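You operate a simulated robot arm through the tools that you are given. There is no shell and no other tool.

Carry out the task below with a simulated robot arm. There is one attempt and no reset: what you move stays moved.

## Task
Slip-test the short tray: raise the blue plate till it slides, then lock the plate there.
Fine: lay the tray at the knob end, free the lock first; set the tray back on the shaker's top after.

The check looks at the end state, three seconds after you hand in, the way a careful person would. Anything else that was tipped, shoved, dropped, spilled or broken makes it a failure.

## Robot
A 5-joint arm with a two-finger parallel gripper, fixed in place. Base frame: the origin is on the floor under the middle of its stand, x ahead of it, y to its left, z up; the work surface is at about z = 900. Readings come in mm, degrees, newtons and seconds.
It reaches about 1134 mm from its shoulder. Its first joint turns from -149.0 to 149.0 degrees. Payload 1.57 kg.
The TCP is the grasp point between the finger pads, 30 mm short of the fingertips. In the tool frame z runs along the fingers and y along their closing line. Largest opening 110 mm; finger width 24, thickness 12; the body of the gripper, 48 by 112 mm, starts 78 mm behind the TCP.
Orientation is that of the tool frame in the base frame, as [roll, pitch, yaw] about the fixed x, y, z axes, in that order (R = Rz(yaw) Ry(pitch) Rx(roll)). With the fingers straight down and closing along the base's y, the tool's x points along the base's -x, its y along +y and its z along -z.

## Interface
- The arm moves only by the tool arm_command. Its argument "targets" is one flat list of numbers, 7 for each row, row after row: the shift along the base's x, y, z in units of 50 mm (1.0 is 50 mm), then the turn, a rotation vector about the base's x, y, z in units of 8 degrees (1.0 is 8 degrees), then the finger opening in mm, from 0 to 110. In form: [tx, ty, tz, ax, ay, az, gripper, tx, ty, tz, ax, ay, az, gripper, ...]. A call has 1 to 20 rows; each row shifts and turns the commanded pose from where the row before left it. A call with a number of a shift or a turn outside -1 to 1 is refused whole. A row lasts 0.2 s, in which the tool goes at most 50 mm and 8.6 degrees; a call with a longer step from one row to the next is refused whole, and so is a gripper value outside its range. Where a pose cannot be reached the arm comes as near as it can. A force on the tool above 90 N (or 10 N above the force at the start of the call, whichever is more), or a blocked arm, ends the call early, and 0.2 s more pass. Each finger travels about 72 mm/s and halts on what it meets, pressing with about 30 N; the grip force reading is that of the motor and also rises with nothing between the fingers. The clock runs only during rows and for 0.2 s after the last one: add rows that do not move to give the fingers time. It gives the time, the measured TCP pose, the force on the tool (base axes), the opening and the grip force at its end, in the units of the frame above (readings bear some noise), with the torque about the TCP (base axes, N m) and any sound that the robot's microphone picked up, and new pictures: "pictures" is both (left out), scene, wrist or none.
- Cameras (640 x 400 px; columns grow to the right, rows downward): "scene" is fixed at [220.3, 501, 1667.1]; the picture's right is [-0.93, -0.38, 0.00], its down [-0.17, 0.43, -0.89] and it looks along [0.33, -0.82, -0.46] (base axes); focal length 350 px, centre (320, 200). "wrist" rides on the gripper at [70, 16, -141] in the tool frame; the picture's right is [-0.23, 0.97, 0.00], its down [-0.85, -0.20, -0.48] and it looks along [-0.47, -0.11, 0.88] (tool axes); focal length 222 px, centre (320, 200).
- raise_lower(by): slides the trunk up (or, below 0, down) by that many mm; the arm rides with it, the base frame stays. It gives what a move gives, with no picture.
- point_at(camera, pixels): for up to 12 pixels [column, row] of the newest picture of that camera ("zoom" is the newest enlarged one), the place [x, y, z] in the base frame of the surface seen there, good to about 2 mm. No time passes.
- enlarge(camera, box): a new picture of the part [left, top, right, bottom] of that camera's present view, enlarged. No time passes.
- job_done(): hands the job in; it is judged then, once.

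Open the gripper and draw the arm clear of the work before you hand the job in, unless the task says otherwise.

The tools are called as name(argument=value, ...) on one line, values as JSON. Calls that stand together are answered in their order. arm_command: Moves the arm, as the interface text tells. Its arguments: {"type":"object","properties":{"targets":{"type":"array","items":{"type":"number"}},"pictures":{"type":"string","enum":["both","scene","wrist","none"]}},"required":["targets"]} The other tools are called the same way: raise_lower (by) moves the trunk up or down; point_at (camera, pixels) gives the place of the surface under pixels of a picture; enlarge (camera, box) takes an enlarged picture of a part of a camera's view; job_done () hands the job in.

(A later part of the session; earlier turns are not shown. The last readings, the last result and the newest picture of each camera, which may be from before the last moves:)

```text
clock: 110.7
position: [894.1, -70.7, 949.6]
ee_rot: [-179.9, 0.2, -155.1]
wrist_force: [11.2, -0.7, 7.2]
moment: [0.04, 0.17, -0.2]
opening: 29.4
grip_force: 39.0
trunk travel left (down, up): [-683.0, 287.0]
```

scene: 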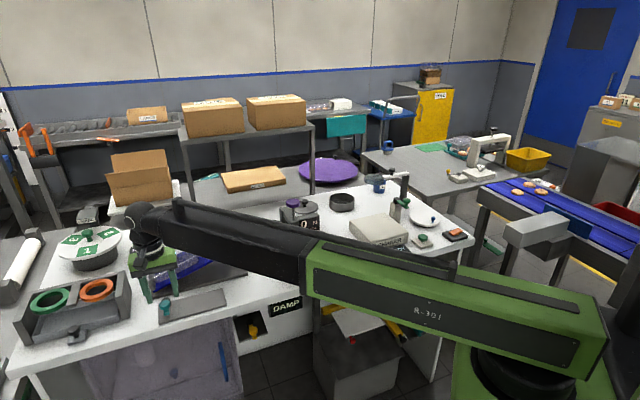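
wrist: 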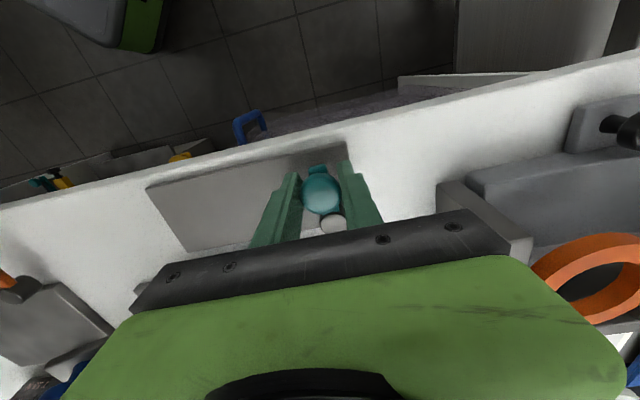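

At about 207°. I'll continue in 5° steps, watching for the stop.

arm_command(targets=[0.037, -0.066, 0, 0, 0, 0.625, 15, 0, 0, 0, 0, 0, 0, 15], pictures="none")

arm_command(targets=[0.042, -0.064, 0, 0, 0, 0.625, 15, 0, 0, 0, 0, 0, 0, 15], pictures="none")

enlarge(camera="wrist", box=[240, 110, 400, 230])

```text
clock: 111.3
position: [895.2, -74.1, 949.3]
ee_rot: [-179.9, 0.1, -150.1]
wrist_force: [16.5, 3.5, 11.7]
moment: [0.22, 0.05, -0.22]
opening: 29.4
grip_force: 39.0
trunk travel left (down, up): [-683.0, 287.0]
```

```text
clock: 111.9
position: [895.7, -76.0, 950.4]
ee_rot: [-180.0, 0.0, -145.1]
wrist_force: [12.2, 6.4, 8.6]
moment: [0.45, -0.3, -0.17]
opening: 29.7
grip_force: 38.7
trunk travel left (down, up): [-683.0, 287.0]
```

```text
3.33 times, centred on (320, 170) of wrist
```

zoom: 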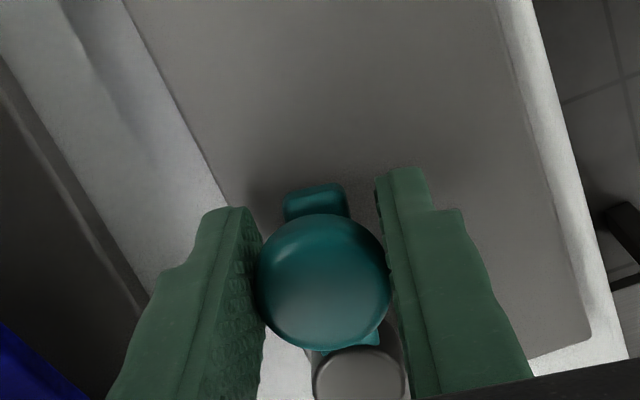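

The lever is back at about its original angle (knob at (895.7,-76)). I'll press 4° further to see whether this is the stop.

arm_command(targets=[0.03, -0.05, 0, 0, 0, 0.5, 15, 0, 0, 0, 0, 0, 0, 15], pictures="none")

enlarge(camera="wrist", box=[240, 110, 400, 230])

```text
clock: 112.5
position: [896.0, -76.2, 949.8]
ee_rot: [-180.0, -0.2, -141.1]
wrist_force: [-5.5, 14.9, -5.6]
moment: [0.01, -0.14, -0.07]
opening: 29.5
grip_force: 38.8
trunk travel left (down, up): [-683.0, 287.0]
```

```text
3.33 times, centred on (320, 170) of wrist
```

zoom: 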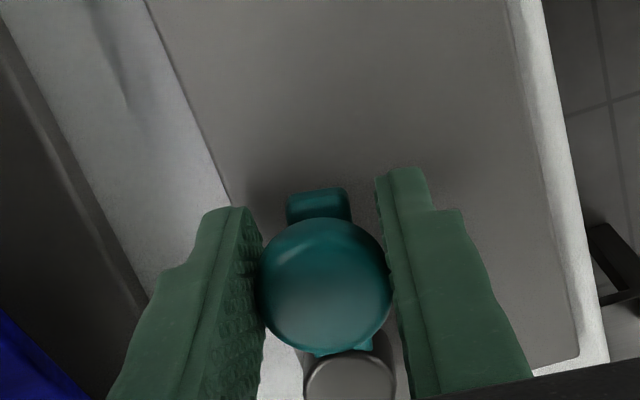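

The lever is at its stop: the position no longer advances and there is 15 N of resistance. I'll ease off, open the fingers, and rise to look at the plate and lever.

arm_command(targets=[-0.02, 0.04, 0, 0, 0, 0, 15, 0, 0, 0, 0, 0, 0, 45, 0, 0, 0, 0, 0, 0, 56, 0, 0, 0, 0, 0, 0, 56], pictures="none")

raise_lower(by=150)

arm_command(targets=[0, 0, 0, 0, 0, 0, 56], pictures="both")

enlarge(camera="wrist", box=[220, 90, 400, 230])

enlarge(camera="scene", box=[130, 205, 270, 325])

```text
clock: 113.5
position: [895.6, -77.2, 950.7]
ee_rot: [-179.9, 0.0, -141.1]
wrist_force: [-0.3, 0.4, 0.3]
moment: [0.0, 0.02, 0.03]
opening: 56.1
grip_force: 0.0
trunk travel left (down, up): [-683.0, 287.0]
```

```text
clock: 115.3
position: [895.8, -77.7, 1099.6]
ee_rot: [-179.9, 0.0, -141.2]
wrist_force: [-0.2, 0.2, -0.4]
moment: [0.02, 0.03, -0.02]
opening: 56.1
grip_force: 0.1
trunk travel left (down, up): [-833.0, 137.0]
```

```text
clock: 115.7
position: [896.0, -78.4, 1099.6]
ee_rot: [-179.9, 0.0, -141.2]
wrist_force: [0.0, 0.3, -0.9]
moment: [0.0, -0.01, -0.02]
opening: 55.9
grip_force: 0.1
trunk travel left (down, up): [-833.0, 137.0]
```

scene: 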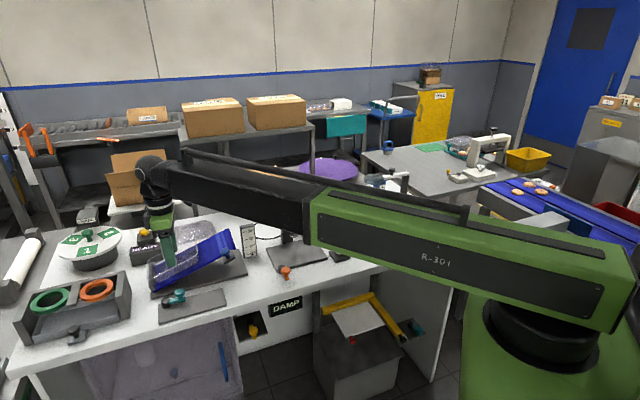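
wrist: 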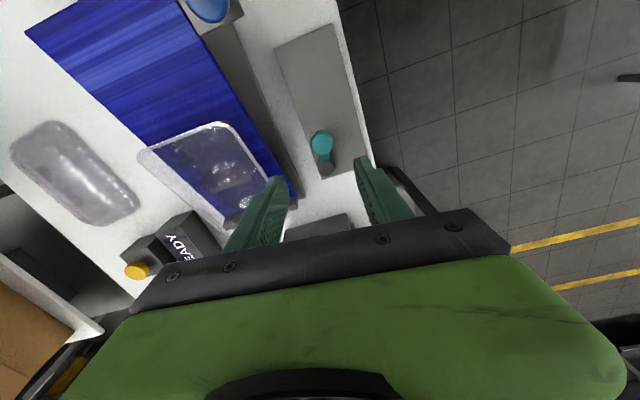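

```text
2.86 times, centred on (310, 160) of wrist
```

zoom: 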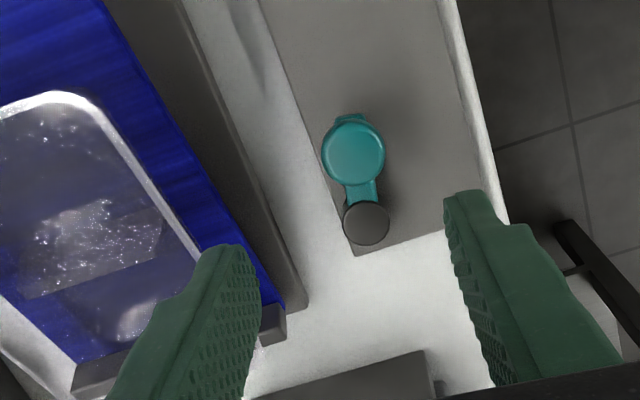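

```text
3.33 times, centred on (200, 265) of scene
```

zoom: 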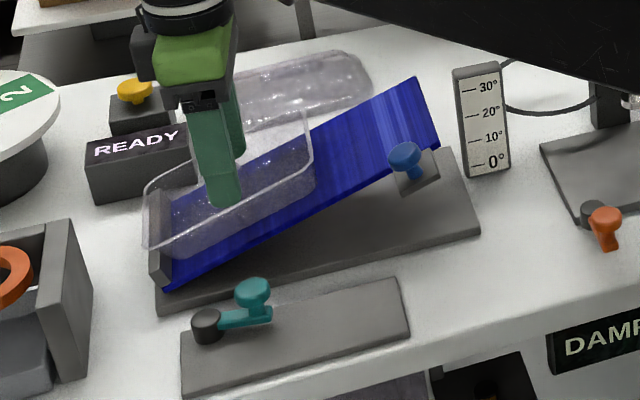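

The lever looks as it did at the start and the plate is still raised. I'll measure the plate's angle and the tray's rim in this view.

point_at(camera="wrist", pixels=[[60, 45], [120, 20], [170, 20], [150, 110], [210, 80], [230, 110], [130, 80], [180, 100], [207, 8], [260, 165]])

enlarge(camera="wrist", box=[120, 100, 300, 240])

```text
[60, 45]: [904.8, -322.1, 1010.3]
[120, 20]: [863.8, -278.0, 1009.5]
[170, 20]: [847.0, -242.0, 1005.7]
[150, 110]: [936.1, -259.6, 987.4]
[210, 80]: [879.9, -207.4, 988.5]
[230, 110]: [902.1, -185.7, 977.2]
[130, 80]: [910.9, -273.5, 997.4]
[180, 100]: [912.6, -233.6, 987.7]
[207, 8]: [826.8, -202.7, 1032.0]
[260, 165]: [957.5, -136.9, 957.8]
```

```text
2.86 times, centred on (210, 170) of wrist
```

zoom: 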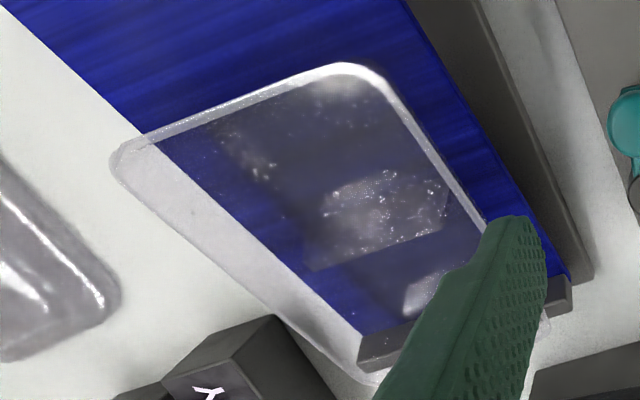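

The plate still reads about 19.3°. I'll sample the tray's rim: knob-end edge (150,142)–(320,75), near edge (395,108)–(480,210), far edge (120,180)–(330,360).

point_at(camera="zoom", pixels=[[170, 132], [220, 112], [270, 92], [310, 76], [395, 100], [410, 122], [430, 148], [450, 175], [470, 200], [125, 185], [200, 245], [300, 325]])

point_at(camera="zoom", pixels=[[150, 141], [195, 122], [245, 102], [330, 70], [392, 103], [412, 130], [433, 157], [453, 183], [400, 115], [115, 165], [150, 205], [340, 370]])

```text
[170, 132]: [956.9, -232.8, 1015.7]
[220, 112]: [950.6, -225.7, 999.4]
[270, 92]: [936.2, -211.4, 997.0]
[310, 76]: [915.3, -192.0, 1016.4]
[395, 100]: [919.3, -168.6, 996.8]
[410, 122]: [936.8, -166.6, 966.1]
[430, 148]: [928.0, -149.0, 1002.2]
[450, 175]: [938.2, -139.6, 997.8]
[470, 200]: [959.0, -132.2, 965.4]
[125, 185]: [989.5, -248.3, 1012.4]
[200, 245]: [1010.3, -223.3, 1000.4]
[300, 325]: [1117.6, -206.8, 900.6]
```

```text
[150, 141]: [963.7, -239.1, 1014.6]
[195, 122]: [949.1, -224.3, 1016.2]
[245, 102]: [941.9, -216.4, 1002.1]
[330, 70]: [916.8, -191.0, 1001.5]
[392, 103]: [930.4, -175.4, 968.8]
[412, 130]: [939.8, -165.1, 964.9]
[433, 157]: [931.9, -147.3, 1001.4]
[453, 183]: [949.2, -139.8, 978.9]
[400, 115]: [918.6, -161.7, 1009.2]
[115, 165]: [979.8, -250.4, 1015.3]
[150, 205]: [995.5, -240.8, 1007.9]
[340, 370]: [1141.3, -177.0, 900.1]
```

The tray's near rim at the grip point is about (937,-141,998), on a 19.3° slope. I'll turn the gripper around (-174°) to the same handedness used for picking, then tilt so the pads match the tilted wall. First I'll raise 50 mm and do most of the turn.

raise_lower(by=60)

arm_command(targets=[0.018, -0.046, 0, 0, 0, -0.988, 56, 0.018, -0.046, 0, 0, 0, -0.988, 56, 0.018, -0.046, 0, 0, 0, -0.988, 50, 0.018, -0.046, 0, 0, 0, -0.988, 40, 0.018, -0.046, 0, 0, 0, -0.988, 40, 0.018, -0.046, 0, 0, 0, -0.988, 40, 0.018, -0.046, 0, 0, 0, -0.988, 40, 0.018, -0.046, 0, 0, 0, -0.988, 40, 0.018, -0.046, 0, 0, 0, -0.988, 40, 0.018, -0.046, 0, 0, 0, -0.988, 40, 0.018, -0.046, 0, 0, 0, -0.988, 40, 0.018, -0.046, 0, 0, 0, -0.988, 40, 0.018, -0.046, 0, 0, 0, -0.988, 40, 0.018, -0.046, 0, 0, 0, -0.988, 40, 0.018, -0.046, 0, 0, 0, -0.988, 40, 0.018, -0.046, 0, 0, 0, -0.988, 40, 0.018, -0.046, 0, 0, 0, -0.988, 40, 0.018, -0.046, 0, 0, 0, -0.988, 40, 0.018, -0.046, 0, 0, 0, -0.988, 40, 0.018, -0.046, 0, 0, 0, -0.988, 40], pictures="none")

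arm_command(targets=[0, 0, 0, 0, 0, -0.988, 40, 0, 0, 0, 0, 0, -0.988, 40], pictures="both")

```text
clock: 116.7
position: [896.4, -77.5, 1159.1]
ee_rot: [-179.9, 0.0, -141.2]
wrist_force: [-0.5, 0.3, -0.4]
moment: [-0.01, 0.0, -0.02]
opening: 55.9
grip_force: 0.1
trunk travel left (down, up): [-893.0, 77.0]
```

```text
clock: 120.9
position: [912.3, -122.6, 1160.3]
ee_rot: [-179.9, 0.0, 60.7]
wrist_force: [0.5, 0.1, -0.3]
moment: [-0.02, -0.01, -0.02]
opening: 40.0
grip_force: 0.0
trunk travel left (down, up): [-893.0, 77.0]
```

```text
clock: 121.5
position: [912.3, -124.7, 1159.9]
ee_rot: [-179.9, 0.0, 44.9]
wrist_force: [0.5, -0.3, -0.4]
moment: [0.02, 0.02, 0.0]
opening: 39.8
grip_force: 0.1
trunk travel left (down, up): [-893.0, 77.0]
```

scene: 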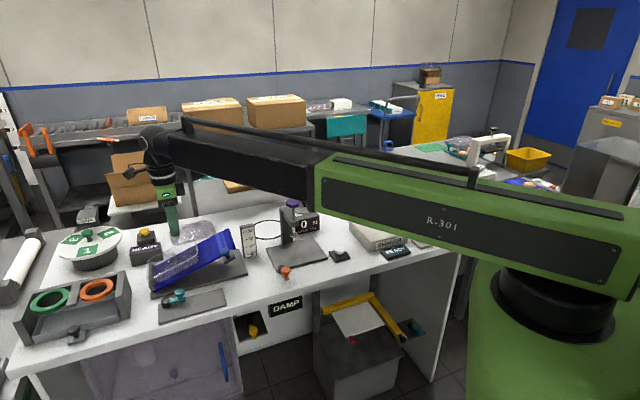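
wrist: 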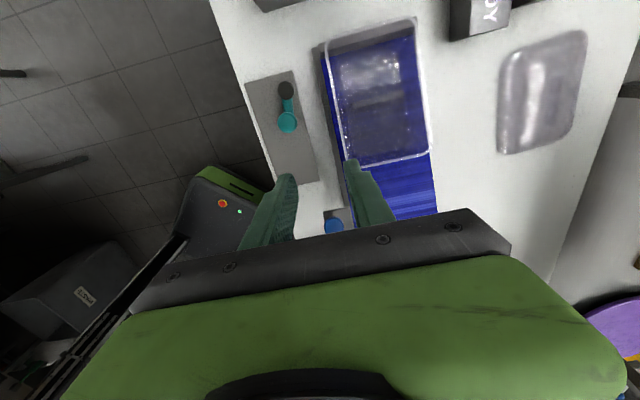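

Now I'll apply the tilt (16° in total) while shifting to (936,-138), and view the alignment.

arm_command(targets=[0.158, -0.089, 0, -0.635, -0.164, 0.155, 40, 0.158, -0.089, 0, -0.635, -0.164, 0.155, 40, 0.158, -0.089, 0, -0.635, -0.164, 0.155, 40, 0, 0, 0, 0, 0, 0, 40], pictures="both")

enlarge(camera="wrist", box=[240, 30, 480, 220])

```text
clock: 122.5
position: [938.6, -138.0, 1169.4]
ee_rot: [166.6, 8.4, 47.8]
wrist_force: [-0.5, 0.8, 0.8]
moment: [0.01, 0.01, -0.02]
opening: 39.9
grip_force: 0.0
out of reach, approached as far as the arm can: row 3
trunk travel left (down, up): [-893.0, 77.0]
```

scene: 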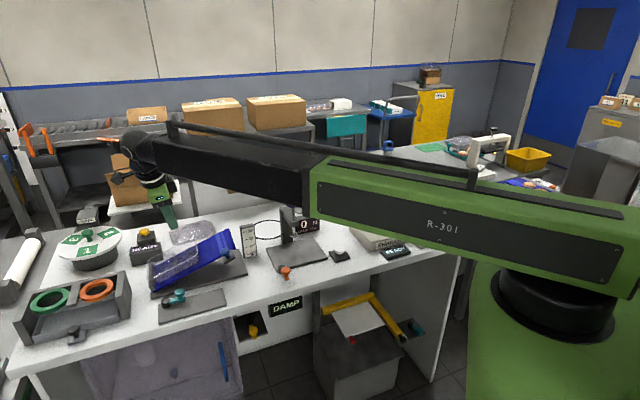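
wrist: 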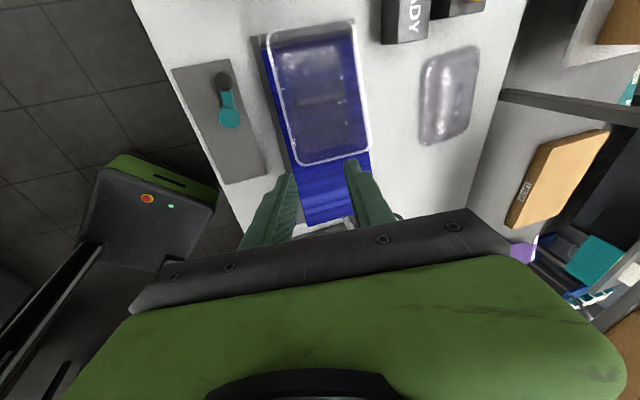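

```text
2.11 times, centred on (360, 125) of wrist
```

zoom: 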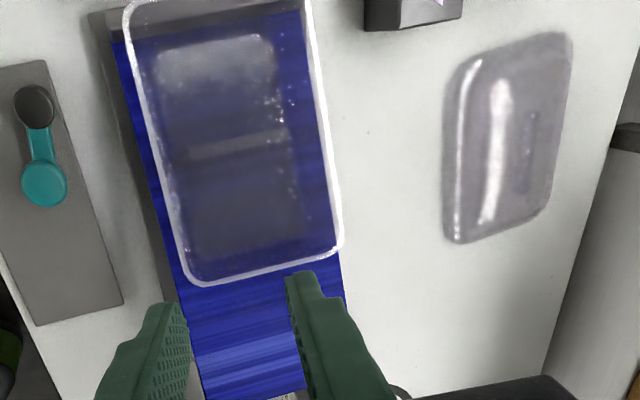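

The tray is fully in view. I'll sample its near rim (left edge) in this zoom from (130,60) to (180,255).

point_at(camera="zoom", pixels=[[131, 60], [138, 90], [145, 120], [153, 150], [160, 180], [168, 210], [176, 240], [210, 284], [270, 273], [325, 260], [318, 100], [330, 180]])

point_at(camera="zoom", pixels=[[129, 60], [136, 90], [143, 120], [150, 150], [158, 180], [166, 210], [173, 240], [225, 281], [250, 277], [300, 267], [322, 110], [335, 200]])

```text
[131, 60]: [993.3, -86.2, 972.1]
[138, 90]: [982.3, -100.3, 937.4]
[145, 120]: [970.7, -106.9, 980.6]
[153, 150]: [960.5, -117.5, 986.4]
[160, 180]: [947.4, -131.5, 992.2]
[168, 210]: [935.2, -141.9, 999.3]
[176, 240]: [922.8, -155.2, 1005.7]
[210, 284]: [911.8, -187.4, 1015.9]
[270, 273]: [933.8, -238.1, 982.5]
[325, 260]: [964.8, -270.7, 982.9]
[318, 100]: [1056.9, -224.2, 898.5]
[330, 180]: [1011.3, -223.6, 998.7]
```

```text
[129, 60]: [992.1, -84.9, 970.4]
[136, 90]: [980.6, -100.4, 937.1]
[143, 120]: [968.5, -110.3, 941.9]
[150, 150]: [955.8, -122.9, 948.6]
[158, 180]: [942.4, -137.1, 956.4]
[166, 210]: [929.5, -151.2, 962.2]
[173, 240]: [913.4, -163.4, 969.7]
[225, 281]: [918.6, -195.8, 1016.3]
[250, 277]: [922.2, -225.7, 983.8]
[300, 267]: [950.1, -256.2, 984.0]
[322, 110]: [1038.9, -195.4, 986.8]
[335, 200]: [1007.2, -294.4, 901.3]
```

The near rim measures through (935,-142,999), matching the plan. I'll nudge 2 mm outward and lower 120 mm, then check.

arm_command(targets=[-0.028, 0.028, 0, 0, 0, 0, 40, 0, 0, 0, 0, 0, 0, 40], pictures="none")

raise_lower(by=-120)

arm_command(targets=[0, 0, 0, 0, 0, 0, 40], pictures="both")

enlarge(camera="scene", box=[130, 205, 270, 310])

enlarge(camera="wrist", box=[220, 70, 420, 220])

```text
clock: 123.1
position: [936.0, -136.7, 1168.6]
ee_rot: [166.8, 8.5, 47.9]
wrist_force: [0.4, 0.7, 0.3]
moment: [-0.02, 0.0, 0.03]
opening: 39.9
grip_force: 0.1
trunk travel left (down, up): [-893.0, 77.0]
```

```text
clock: 124.6
position: [935.3, -136.5, 1048.7]
ee_rot: [166.6, 8.4, 47.8]
wrist_force: [0.3, -0.9, -0.1]
moment: [0.01, 0.01, 0.03]
opening: 40.0
grip_force: 0.1
trunk travel left (down, up): [-773.0, 197.0]
```

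```text
clock: 125.0
position: [935.1, -135.0, 1048.2]
ee_rot: [166.7, 8.5, 47.8]
wrist_force: [0.6, 0.5, 0.0]
moment: [-0.01, -0.01, -0.01]
opening: 39.8
grip_force: 0.0
trunk travel left (down, up): [-773.0, 197.0]
```

scene: 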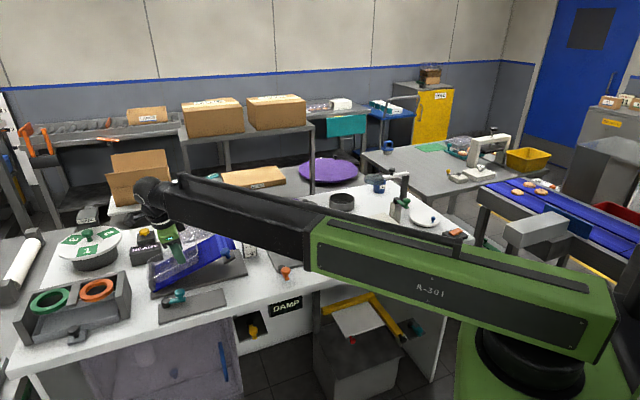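
wrist: 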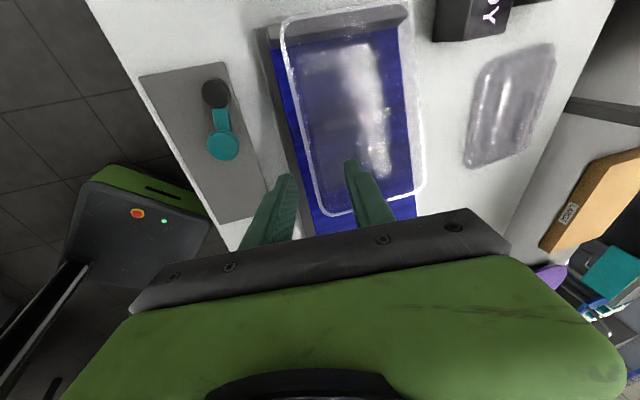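

```text
3.81 times, centred on (200, 258) of scene
```

zoom: 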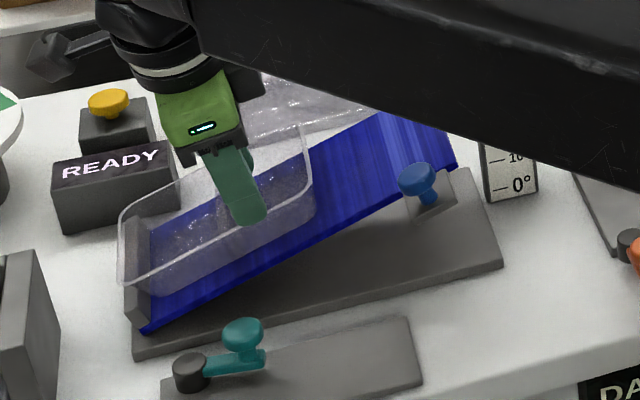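

```text
2.67 times, centred on (320, 145) of wrist
```

zoom: 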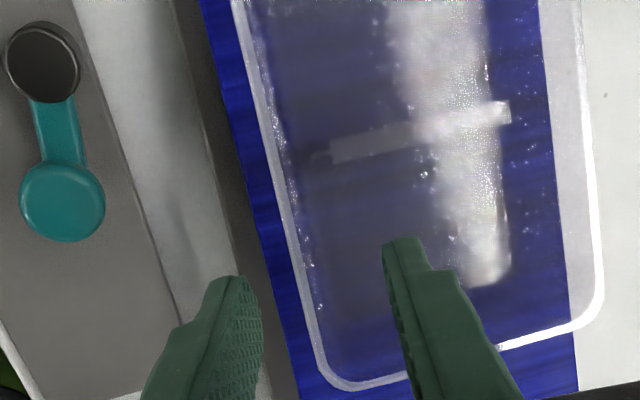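

The fingers are placed between the divider and the knob-end wall. I'll correct 1.5 mm inward, lower 25 mm and look, then do the rest.

arm_command(targets=[0.021, -0.021, 0, 0, 0, 0, 40], pictures="none")

raise_lower(by=-25)

arm_command(targets=[0, 0, 0, 0, 0, 0, 40], pictures="both")

enlarge(camera="scene", box=[140, 210, 240, 300])

enlarge(camera="wrist", box=[220, 70, 420, 220])

```text
clock: 125.4
position: [937.4, -136.9, 1049.6]
ee_rot: [166.7, 8.4, 47.7]
wrist_force: [0.6, -0.6, 0.7]
moment: [0.02, 0.02, 0.01]
opening: 40.0
grip_force: 0.1
trunk travel left (down, up): [-773.0, 197.0]
```

```text
clock: 126.1
position: [937.9, -136.6, 1024.1]
ee_rot: [166.7, 8.5, 47.8]
wrist_force: [0.1, -0.5, 0.3]
moment: [-0.03, 0.01, 0.02]
opening: 39.9
grip_force: 0.1
trunk travel left (down, up): [-748.0, 222.0]
```

```text
clock: 126.5
position: [937.7, -136.3, 1024.2]
ee_rot: [166.7, 8.3, 47.8]
wrist_force: [0.5, -0.1, -0.1]
moment: [0.01, -0.04, 0.01]
opening: 40.1
grip_force: 0.0
trunk travel left (down, up): [-748.0, 222.0]
```

scene: 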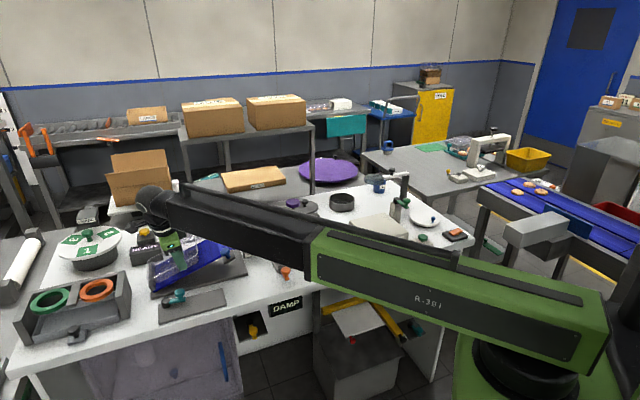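
wrist: 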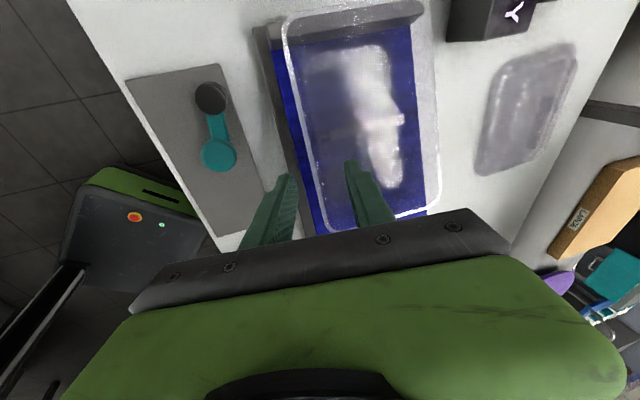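

```text
4.44 times, centred on (190, 255) of scene
```

zoom: 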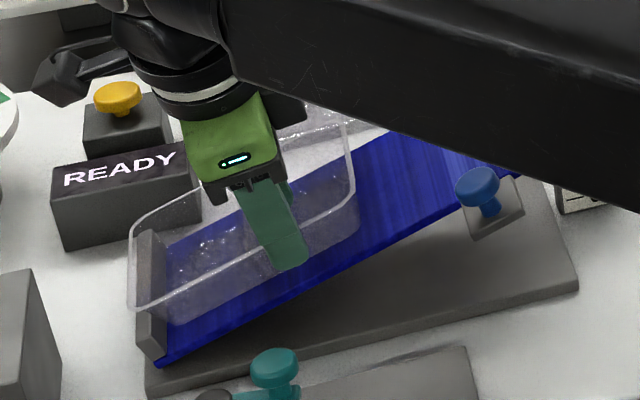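

```text
2.67 times, centred on (320, 145) of wrist
```

zoom: 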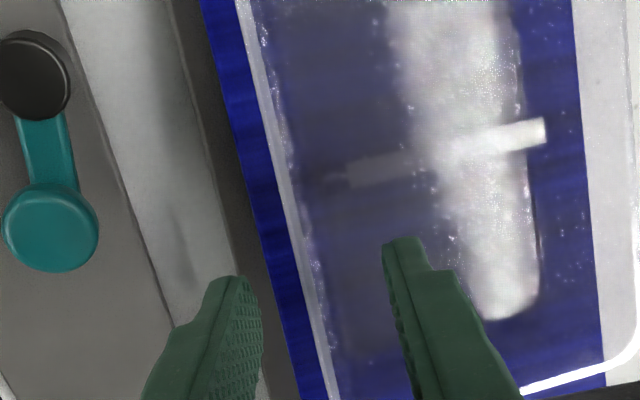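

The near rim passes between the fingers. I'll lower the final 16 mm and close gradually on the wall.

raise_lower(by=-16)

arm_command(targets=[0, 0, 0, 0, 0, 0, 25, 0, 0, 0, 0, 0, 0, 12, 0, 0, 0, 0, 0, 0, 5, 0, 0, 0, 0, 0, 0, 0, 0, 0, 0, 0, 0, 0, 0, 0, 0, 0, 0, 0, 0, 0], pictures="both")

enlarge(camera="scene", box=[140, 210, 240, 300])

enlarge(camera="wrist", box=[220, 70, 460, 220])

```text
clock: 127.1
position: [937.2, -137.0, 1008.1]
ee_rot: [166.7, 8.4, 47.8]
wrist_force: [-0.8, -0.4, 0.6]
moment: [-0.02, 0.01, 0.01]
opening: 40.1
grip_force: 0.0
trunk travel left (down, up): [-732.0, 238.0]
```

```text
clock: 128.5
position: [937.7, -136.5, 1008.1]
ee_rot: [166.7, 8.4, 47.8]
wrist_force: [0.3, -0.3, 1.4]
moment: [0.01, -0.13, -0.07]
opening: 1.2
grip_force: 23.2
trunk travel left (down, up): [-732.0, 238.0]
```

scene: 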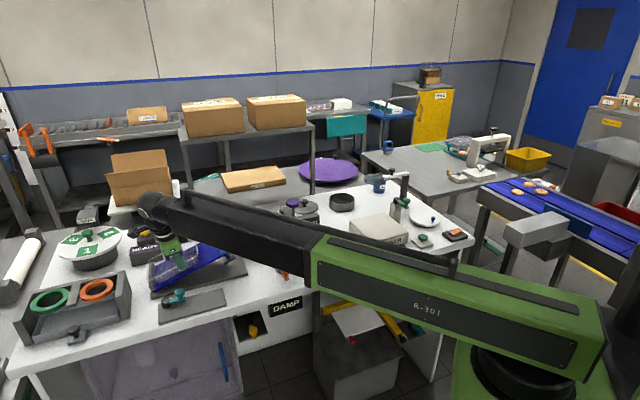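
wrist: 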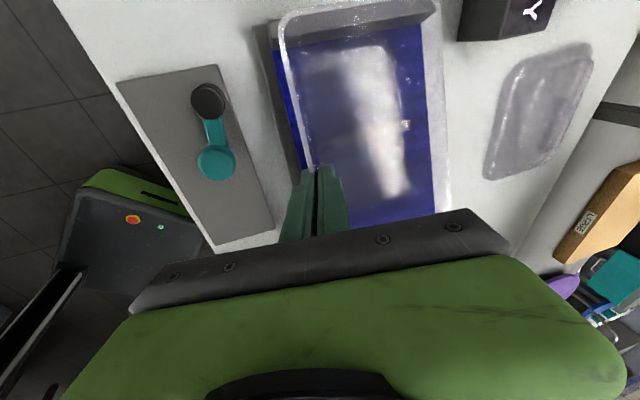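

```text
4.44 times, centred on (190, 255) of scene
```

zoom: 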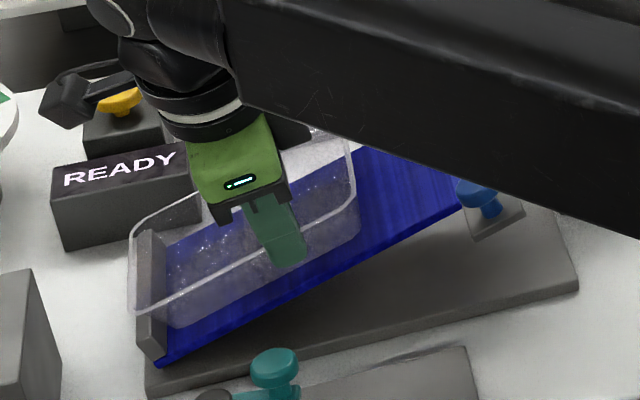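

```text
2.67 times, centred on (340, 145) of wrist
```

zoom: 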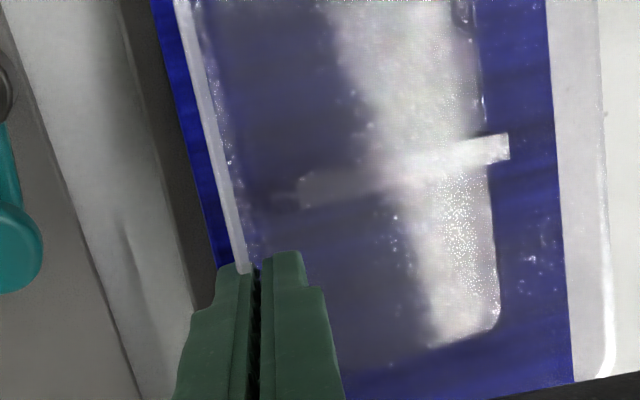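

The wall is held (1.2 mm, 23 N). I'll lift slowly: 8 mm first, checking the force and the picture.

raise_lower(by=8)

arm_command(targets=[-0.04, -0.04, 0, 0, 0, 0, 0], pictures="both")

enlarge(camera="scene", box=[140, 210, 240, 300])

enlarge(camera="wrist", box=[220, 0, 460, 220])

```text
clock: 129.1
position: [938.3, -136.6, 1016.4]
ee_rot: [166.8, 8.3, 47.8]
wrist_force: [0.6, -0.7, -0.1]
moment: [-0.01, 0.03, 0.0]
opening: 1.5
grip_force: 23.0
trunk travel left (down, up): [-740.0, 230.0]
```

```text
clock: 129.5
position: [936.0, -140.1, 1016.1]
ee_rot: [166.7, 8.3, 47.8]
wrist_force: [0.4, -0.2, 0.6]
moment: [0.01, -0.01, 0.0]
opening: 1.4
grip_force: 22.9
trunk travel left (down, up): [-740.0, 230.0]
```

scene: 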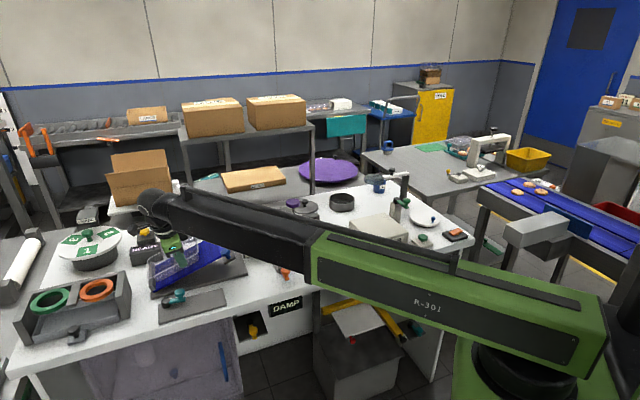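
wrist: 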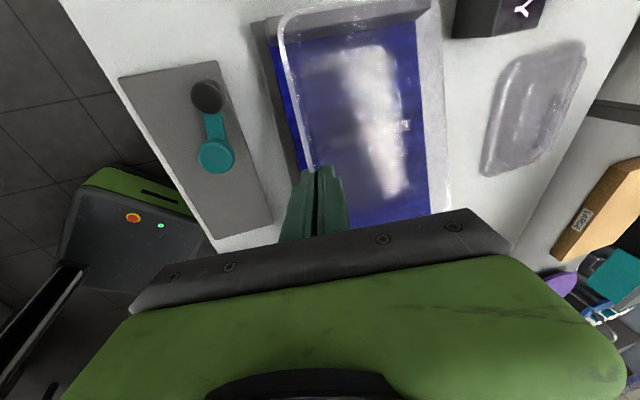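

```text
4.44 times, centred on (190, 255) of scene
```

zoom: 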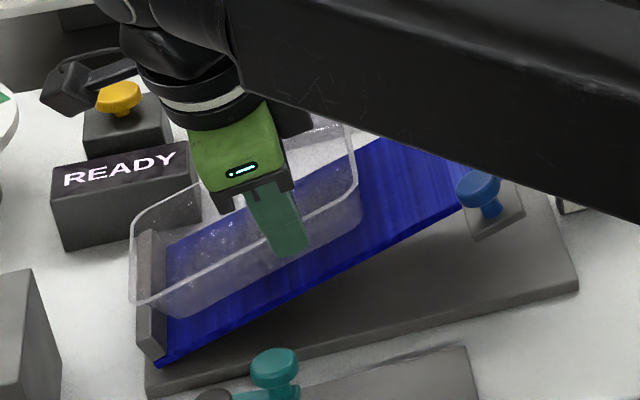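

```text
1.82 times, centred on (340, 110) of wrist
```

zoom: 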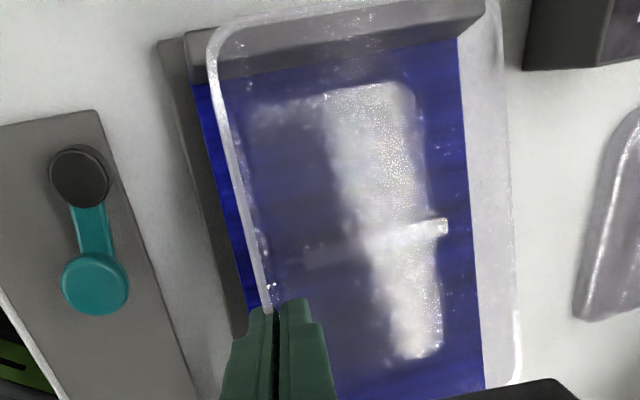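

The tray lifts freely with the gripper. I'll raise 150 mm, then rotate it level in the air (19.3° about the plate's width axis).

raise_lower(by=150)

arm_command(targets=[-0.1, -0.1, 0, 0.426, -0.427, 0, 0, -0.1, -0.1, 0, 0.426, -0.427, 0, 0, -0.1, -0.1, 0, 0.426, -0.427, 0, 0, -0.1, -0.1, 0, 0.425, -0.427, 0, 0, 0, 0, 0, 0, 0, 0, 0], pictures="both")

enlarge(camera="scene", box=[130, 180, 270, 310])

enlarge(camera="wrist", box=[220, 0, 480, 220])

```text
clock: 131.2
position: [935.6, -139.2, 1165.3]
ee_rot: [166.6, 8.4, 47.8]
wrist_force: [-0.5, -0.9, 0.0]
moment: [-0.04, 0.02, 0.01]
opening: 1.4
grip_force: 23.4
trunk travel left (down, up): [-890.0, 80.0]
```

```text
clock: 132.4
position: [914.1, -159.3, 1168.5]
ee_rot: [165.7, -10.9, 47.9]
wrist_force: [-0.2, 0.1, 0.3]
moment: [-0.02, 0.03, 0.0]
opening: 1.2
grip_force: 22.6
trunk travel left (down, up): [-890.0, 80.0]
```

scene: 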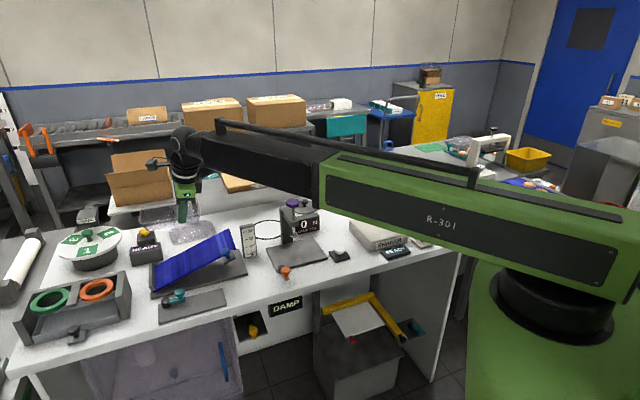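
wrist: 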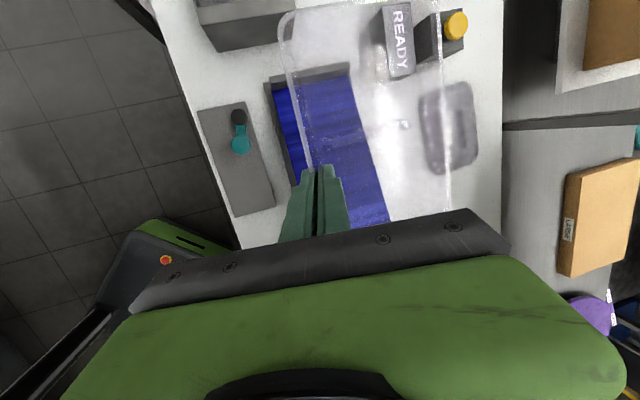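

```text
3.08 times, centred on (200, 245) of scene
```

zoom: 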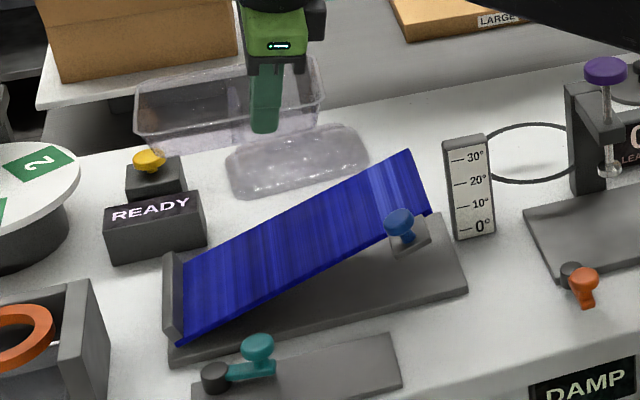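

```text
1.82 times, centred on (350, 110) of wrist
```

zoom: 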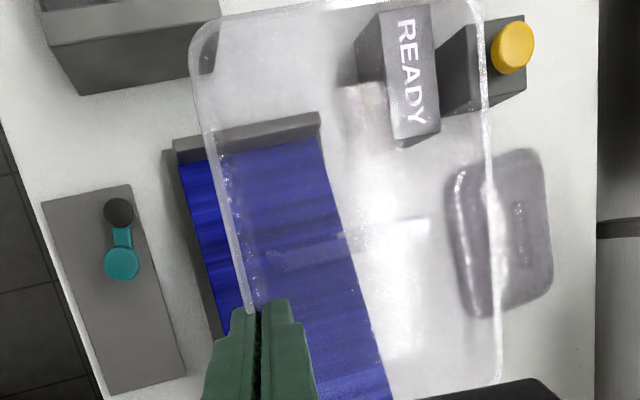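

The tray looks about level in the air and the plate stays raised. I'll sample the tray's rim to check it is level.

point_at(camera="zoom", pixels=[[197, 90], [204, 120], [211, 150], [220, 185], [228, 220], [237, 255], [490, 200], [495, 280], [499, 330], [260, 12], [320, 6], [487, 150]])

point_at(camera="zoom", pixels=[[194, 80], [201, 115], [208, 145], [216, 180], [225, 215], [245, 290], [493, 240], [497, 310], [499, 360], [240, 18], [400, 2], [470, 20]])

```text
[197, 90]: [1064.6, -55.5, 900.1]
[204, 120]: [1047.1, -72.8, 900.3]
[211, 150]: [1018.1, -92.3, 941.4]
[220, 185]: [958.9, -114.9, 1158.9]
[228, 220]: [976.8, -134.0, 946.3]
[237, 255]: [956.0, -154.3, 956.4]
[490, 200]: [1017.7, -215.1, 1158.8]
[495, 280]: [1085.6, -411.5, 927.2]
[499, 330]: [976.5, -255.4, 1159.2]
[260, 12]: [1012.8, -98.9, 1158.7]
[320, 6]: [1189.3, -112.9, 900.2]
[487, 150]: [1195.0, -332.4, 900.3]
```

```text
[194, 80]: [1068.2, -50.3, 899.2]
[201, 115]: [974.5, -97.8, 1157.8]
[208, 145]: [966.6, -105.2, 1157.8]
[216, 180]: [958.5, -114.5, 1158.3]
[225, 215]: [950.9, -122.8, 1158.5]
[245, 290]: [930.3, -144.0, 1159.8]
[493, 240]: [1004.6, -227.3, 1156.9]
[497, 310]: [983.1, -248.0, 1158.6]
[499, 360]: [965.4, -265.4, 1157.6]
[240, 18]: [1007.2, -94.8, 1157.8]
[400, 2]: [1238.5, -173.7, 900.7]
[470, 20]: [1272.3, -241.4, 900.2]
```

The rim is level at about 1158 all round and the tray's yaw is 45.1°. I'll raise 75 mm and carry it back to over the shaker at the tray's original pose.

raise_lower(by=75)

arm_command(targets=[-0.279, -0.254, 0, 0, 0, 0.012, 0, -0.558, -0.509, 0, 0, 0, 0.024, 0, -0.558, -0.509, 0, 0, 0, 0.024, 0, -0.558, -0.509, 0, 0, 0, 0.024, 0, -0.558, -0.509, 0, 0, 0, 0.024, 0, -0.558, -0.509, 0, 0, 0, 0.024, 0, -0.558, -0.509, 0, 0, 0, 0.024, 0, -0.558, -0.509, 0, 0, 0, 0.024, 0, -0.558, -0.509, 0, 0, 0, 0.024, 0, -0.558, -0.509, 0, 0, 0, 0.024, 0, -0.558, -0.509, 0, 0, 0, 0.024, 0, -0.558, -0.509, 0, 0, 0, 0.024, 0, -0.558, -0.509, 0, 0, 0, 0.025, 0, -0.558, -0.509, 0, 0, 0, 0.025, 0, -0.558, -0.509, 0, 0, 0, 0.025, 0, -0.558, -0.509, 0, 0, 0, 0.025, 0, -0.558, -0.509, 0, 0, 0, 0.025, 0, -0.558, -0.509, 0, 0, 0, 0.025, 0, -0.558, -0.509, 0, 0, 0, 0.025, 0, -0.279, -0.254, 0, 0, 0, 0.013, 0], pictures="both")

enlarge(camera="wrist", box=[220, 0, 480, 220])

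```text
clock: 133.6
position: [915.0, -158.6, 1243.6]
ee_rot: [165.7, -11.0, 47.7]
wrist_force: [0.7, 0.4, 0.5]
moment: [-0.05, 0.02, 0.0]
opening: 1.2
grip_force: 22.9
trunk travel left (down, up): [-965.0, 5.0]
```

```text
clock: 137.8
position: [380.4, -644.0, 1244.0]
ee_rot: [165.8, -10.9, 51.5]
wrist_force: [0.6, 0.1, 0.0]
moment: [0.02, 0.0, 0.02]
opening: 1.2
grip_force: 23.0
trunk travel left (down, up): [-965.0, 5.0]
```

scene: 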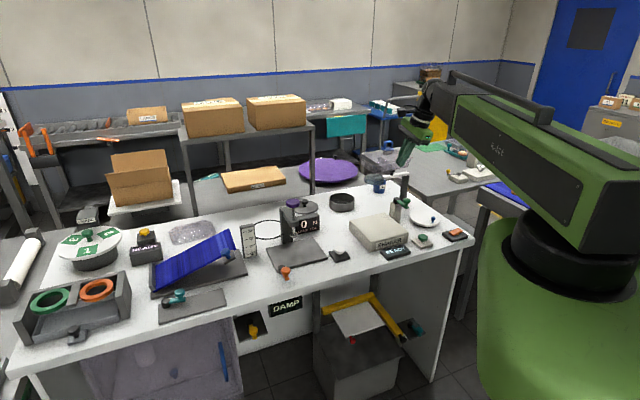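
wrist: 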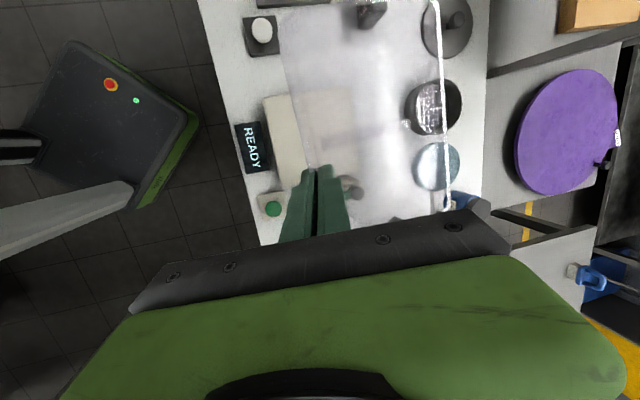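

```text
1.82 times, centred on (350, 110) of wrist
```

zoom: 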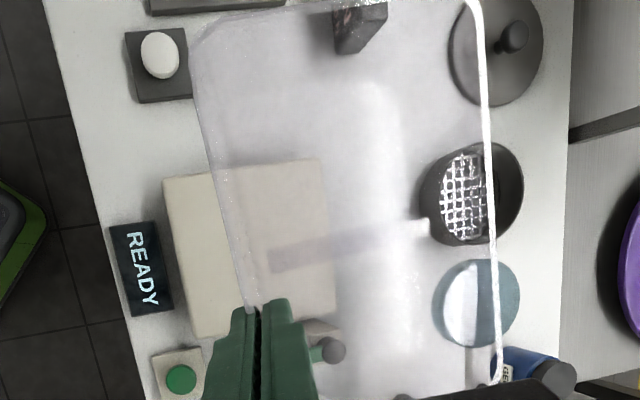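

The tray is over the shaker. The post and lever stand only about 9 mm from where the rim goes, so I'll adjust now, lower to a height still above the lever, and measure precisely.

arm_command(targets=[0.1, 0.07, 0, 0, 0, 0, 0, 0, 0, 0, 0, 0, 0, 0], pictures="none")

raise_lower(by=-110)

arm_command(targets=[0, 0, 0, 0, 0, 0, 0], pictures="both")

enlarge(camera="scene", box=[340, 165, 440, 255])

enlarge(camera="wrist", box=[220, 0, 480, 220])

```text
clock: 138.4
position: [387.0, -640.0, 1244.0]
ee_rot: [165.7, -10.8, 51.5]
wrist_force: [-1.1, -0.8, 0.1]
moment: [0.0, -0.03, -0.01]
opening: 1.2
grip_force: 22.7
trunk travel left (down, up): [-965.0, 5.0]
```

```text
clock: 139.8
position: [386.6, -639.6, 1134.0]
ee_rot: [165.8, -10.8, 51.6]
wrist_force: [-0.8, -0.3, -0.3]
moment: [0.02, 0.0, -0.01]
opening: 1.3
grip_force: 23.2
trunk travel left (down, up): [-855.0, 115.0]
```

```text
clock: 140.2
position: [386.7, -639.2, 1132.8]
ee_rot: [165.7, -11.0, 51.5]
wrist_force: [-0.1, -0.3, 0.9]
moment: [-0.01, 0.03, -0.03]
opening: 1.3
grip_force: 23.2
trunk travel left (down, up): [-855.0, 115.0]
```

scene: 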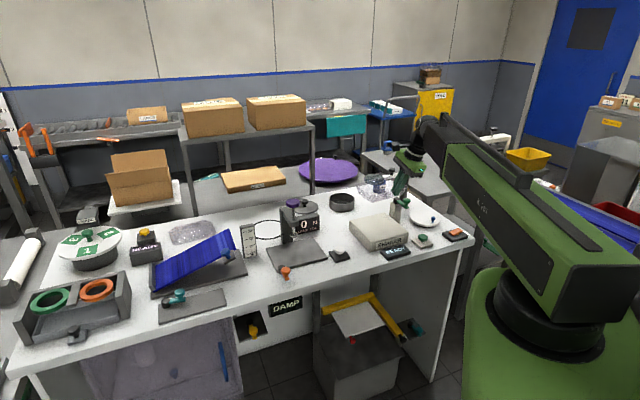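
wrist: 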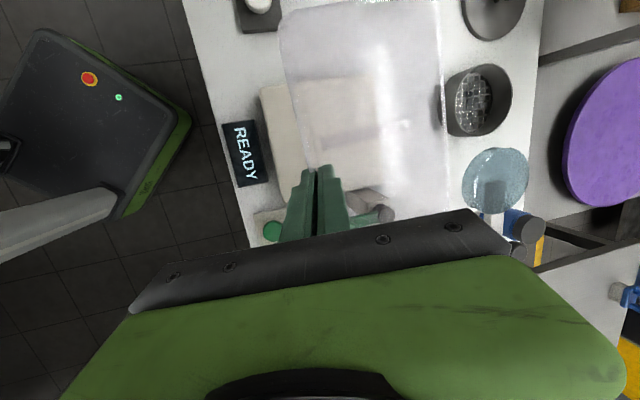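

```text
4.44 times, centred on (390, 210) of scene
```

zoom: 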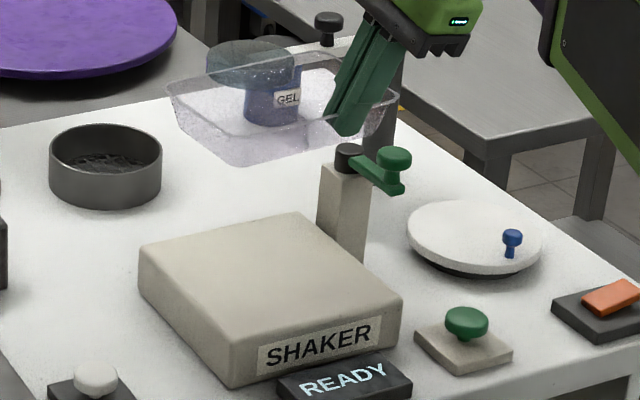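

```text
1.82 times, centred on (350, 110) of wrist
```

zoom: 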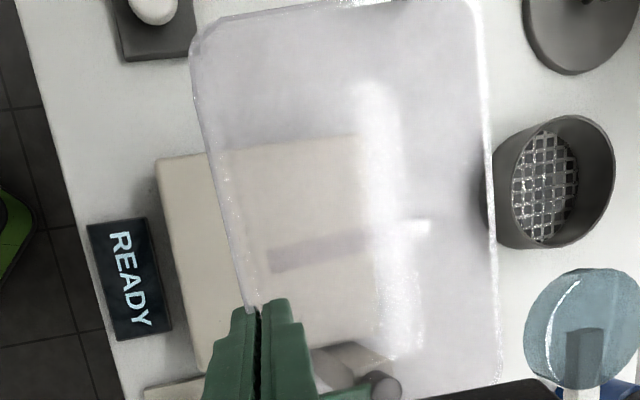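

I'll measure the tray's rim from this view, then the shaker's top and the post from the scene.

point_at(camera="zoom", pixels=[[194, 80], [200, 110], [208, 145], [216, 180], [226, 215], [236, 255], [488, 120], [492, 180], [497, 260], [499, 330], [240, 16], [300, 7]])

point_at(camera="zoom", pixels=[[196, 90], [203, 122], [211, 155], [219, 190], [229, 228], [239, 268], [490, 150], [495, 220], [498, 300], [260, 13], [350, 3], [242, 280]])

enlarge(camera="scene", box=[340, 185, 430, 255])

point_at(camera="zoom", pixels=[[110, 215], [250, 300], [428, 245], [295, 175], [320, 140], [372, 150], [380, 210], [345, 90], [420, 115], [425, 90], [330, 200], [250, 200]])

```text
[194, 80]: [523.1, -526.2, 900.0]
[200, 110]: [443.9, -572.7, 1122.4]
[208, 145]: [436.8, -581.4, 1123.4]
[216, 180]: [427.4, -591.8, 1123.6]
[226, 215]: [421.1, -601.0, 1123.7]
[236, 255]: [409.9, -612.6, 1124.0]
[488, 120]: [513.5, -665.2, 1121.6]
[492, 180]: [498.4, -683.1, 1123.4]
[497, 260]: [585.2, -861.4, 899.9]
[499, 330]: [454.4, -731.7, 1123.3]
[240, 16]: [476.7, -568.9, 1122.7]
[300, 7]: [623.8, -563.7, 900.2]
```

```text
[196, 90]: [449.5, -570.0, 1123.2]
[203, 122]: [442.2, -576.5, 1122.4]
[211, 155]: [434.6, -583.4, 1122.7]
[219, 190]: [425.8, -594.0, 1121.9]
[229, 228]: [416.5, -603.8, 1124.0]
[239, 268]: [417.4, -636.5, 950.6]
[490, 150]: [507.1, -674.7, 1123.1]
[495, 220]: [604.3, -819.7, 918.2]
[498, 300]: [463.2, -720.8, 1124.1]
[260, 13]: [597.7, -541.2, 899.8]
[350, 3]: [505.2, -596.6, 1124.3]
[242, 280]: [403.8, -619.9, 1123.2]
```

```text
5.71 times, centred on (385, 220) of scene
```

zoom: 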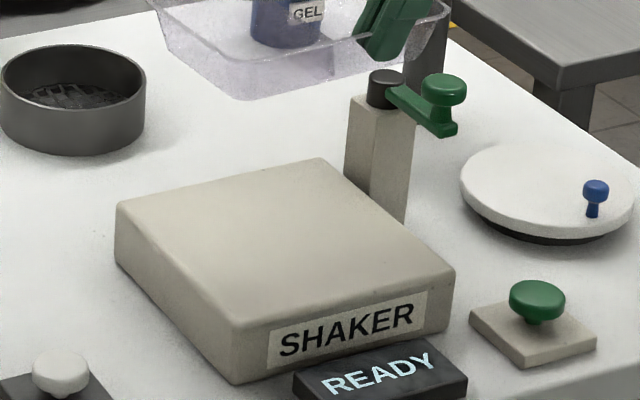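

```text
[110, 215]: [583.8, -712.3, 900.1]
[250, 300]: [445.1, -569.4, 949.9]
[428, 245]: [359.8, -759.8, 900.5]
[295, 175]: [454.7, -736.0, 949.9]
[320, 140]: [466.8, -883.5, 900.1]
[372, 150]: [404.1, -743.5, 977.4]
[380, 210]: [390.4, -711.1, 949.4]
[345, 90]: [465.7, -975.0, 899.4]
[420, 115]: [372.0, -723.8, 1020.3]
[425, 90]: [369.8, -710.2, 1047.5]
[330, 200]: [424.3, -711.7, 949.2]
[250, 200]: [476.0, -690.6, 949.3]
```

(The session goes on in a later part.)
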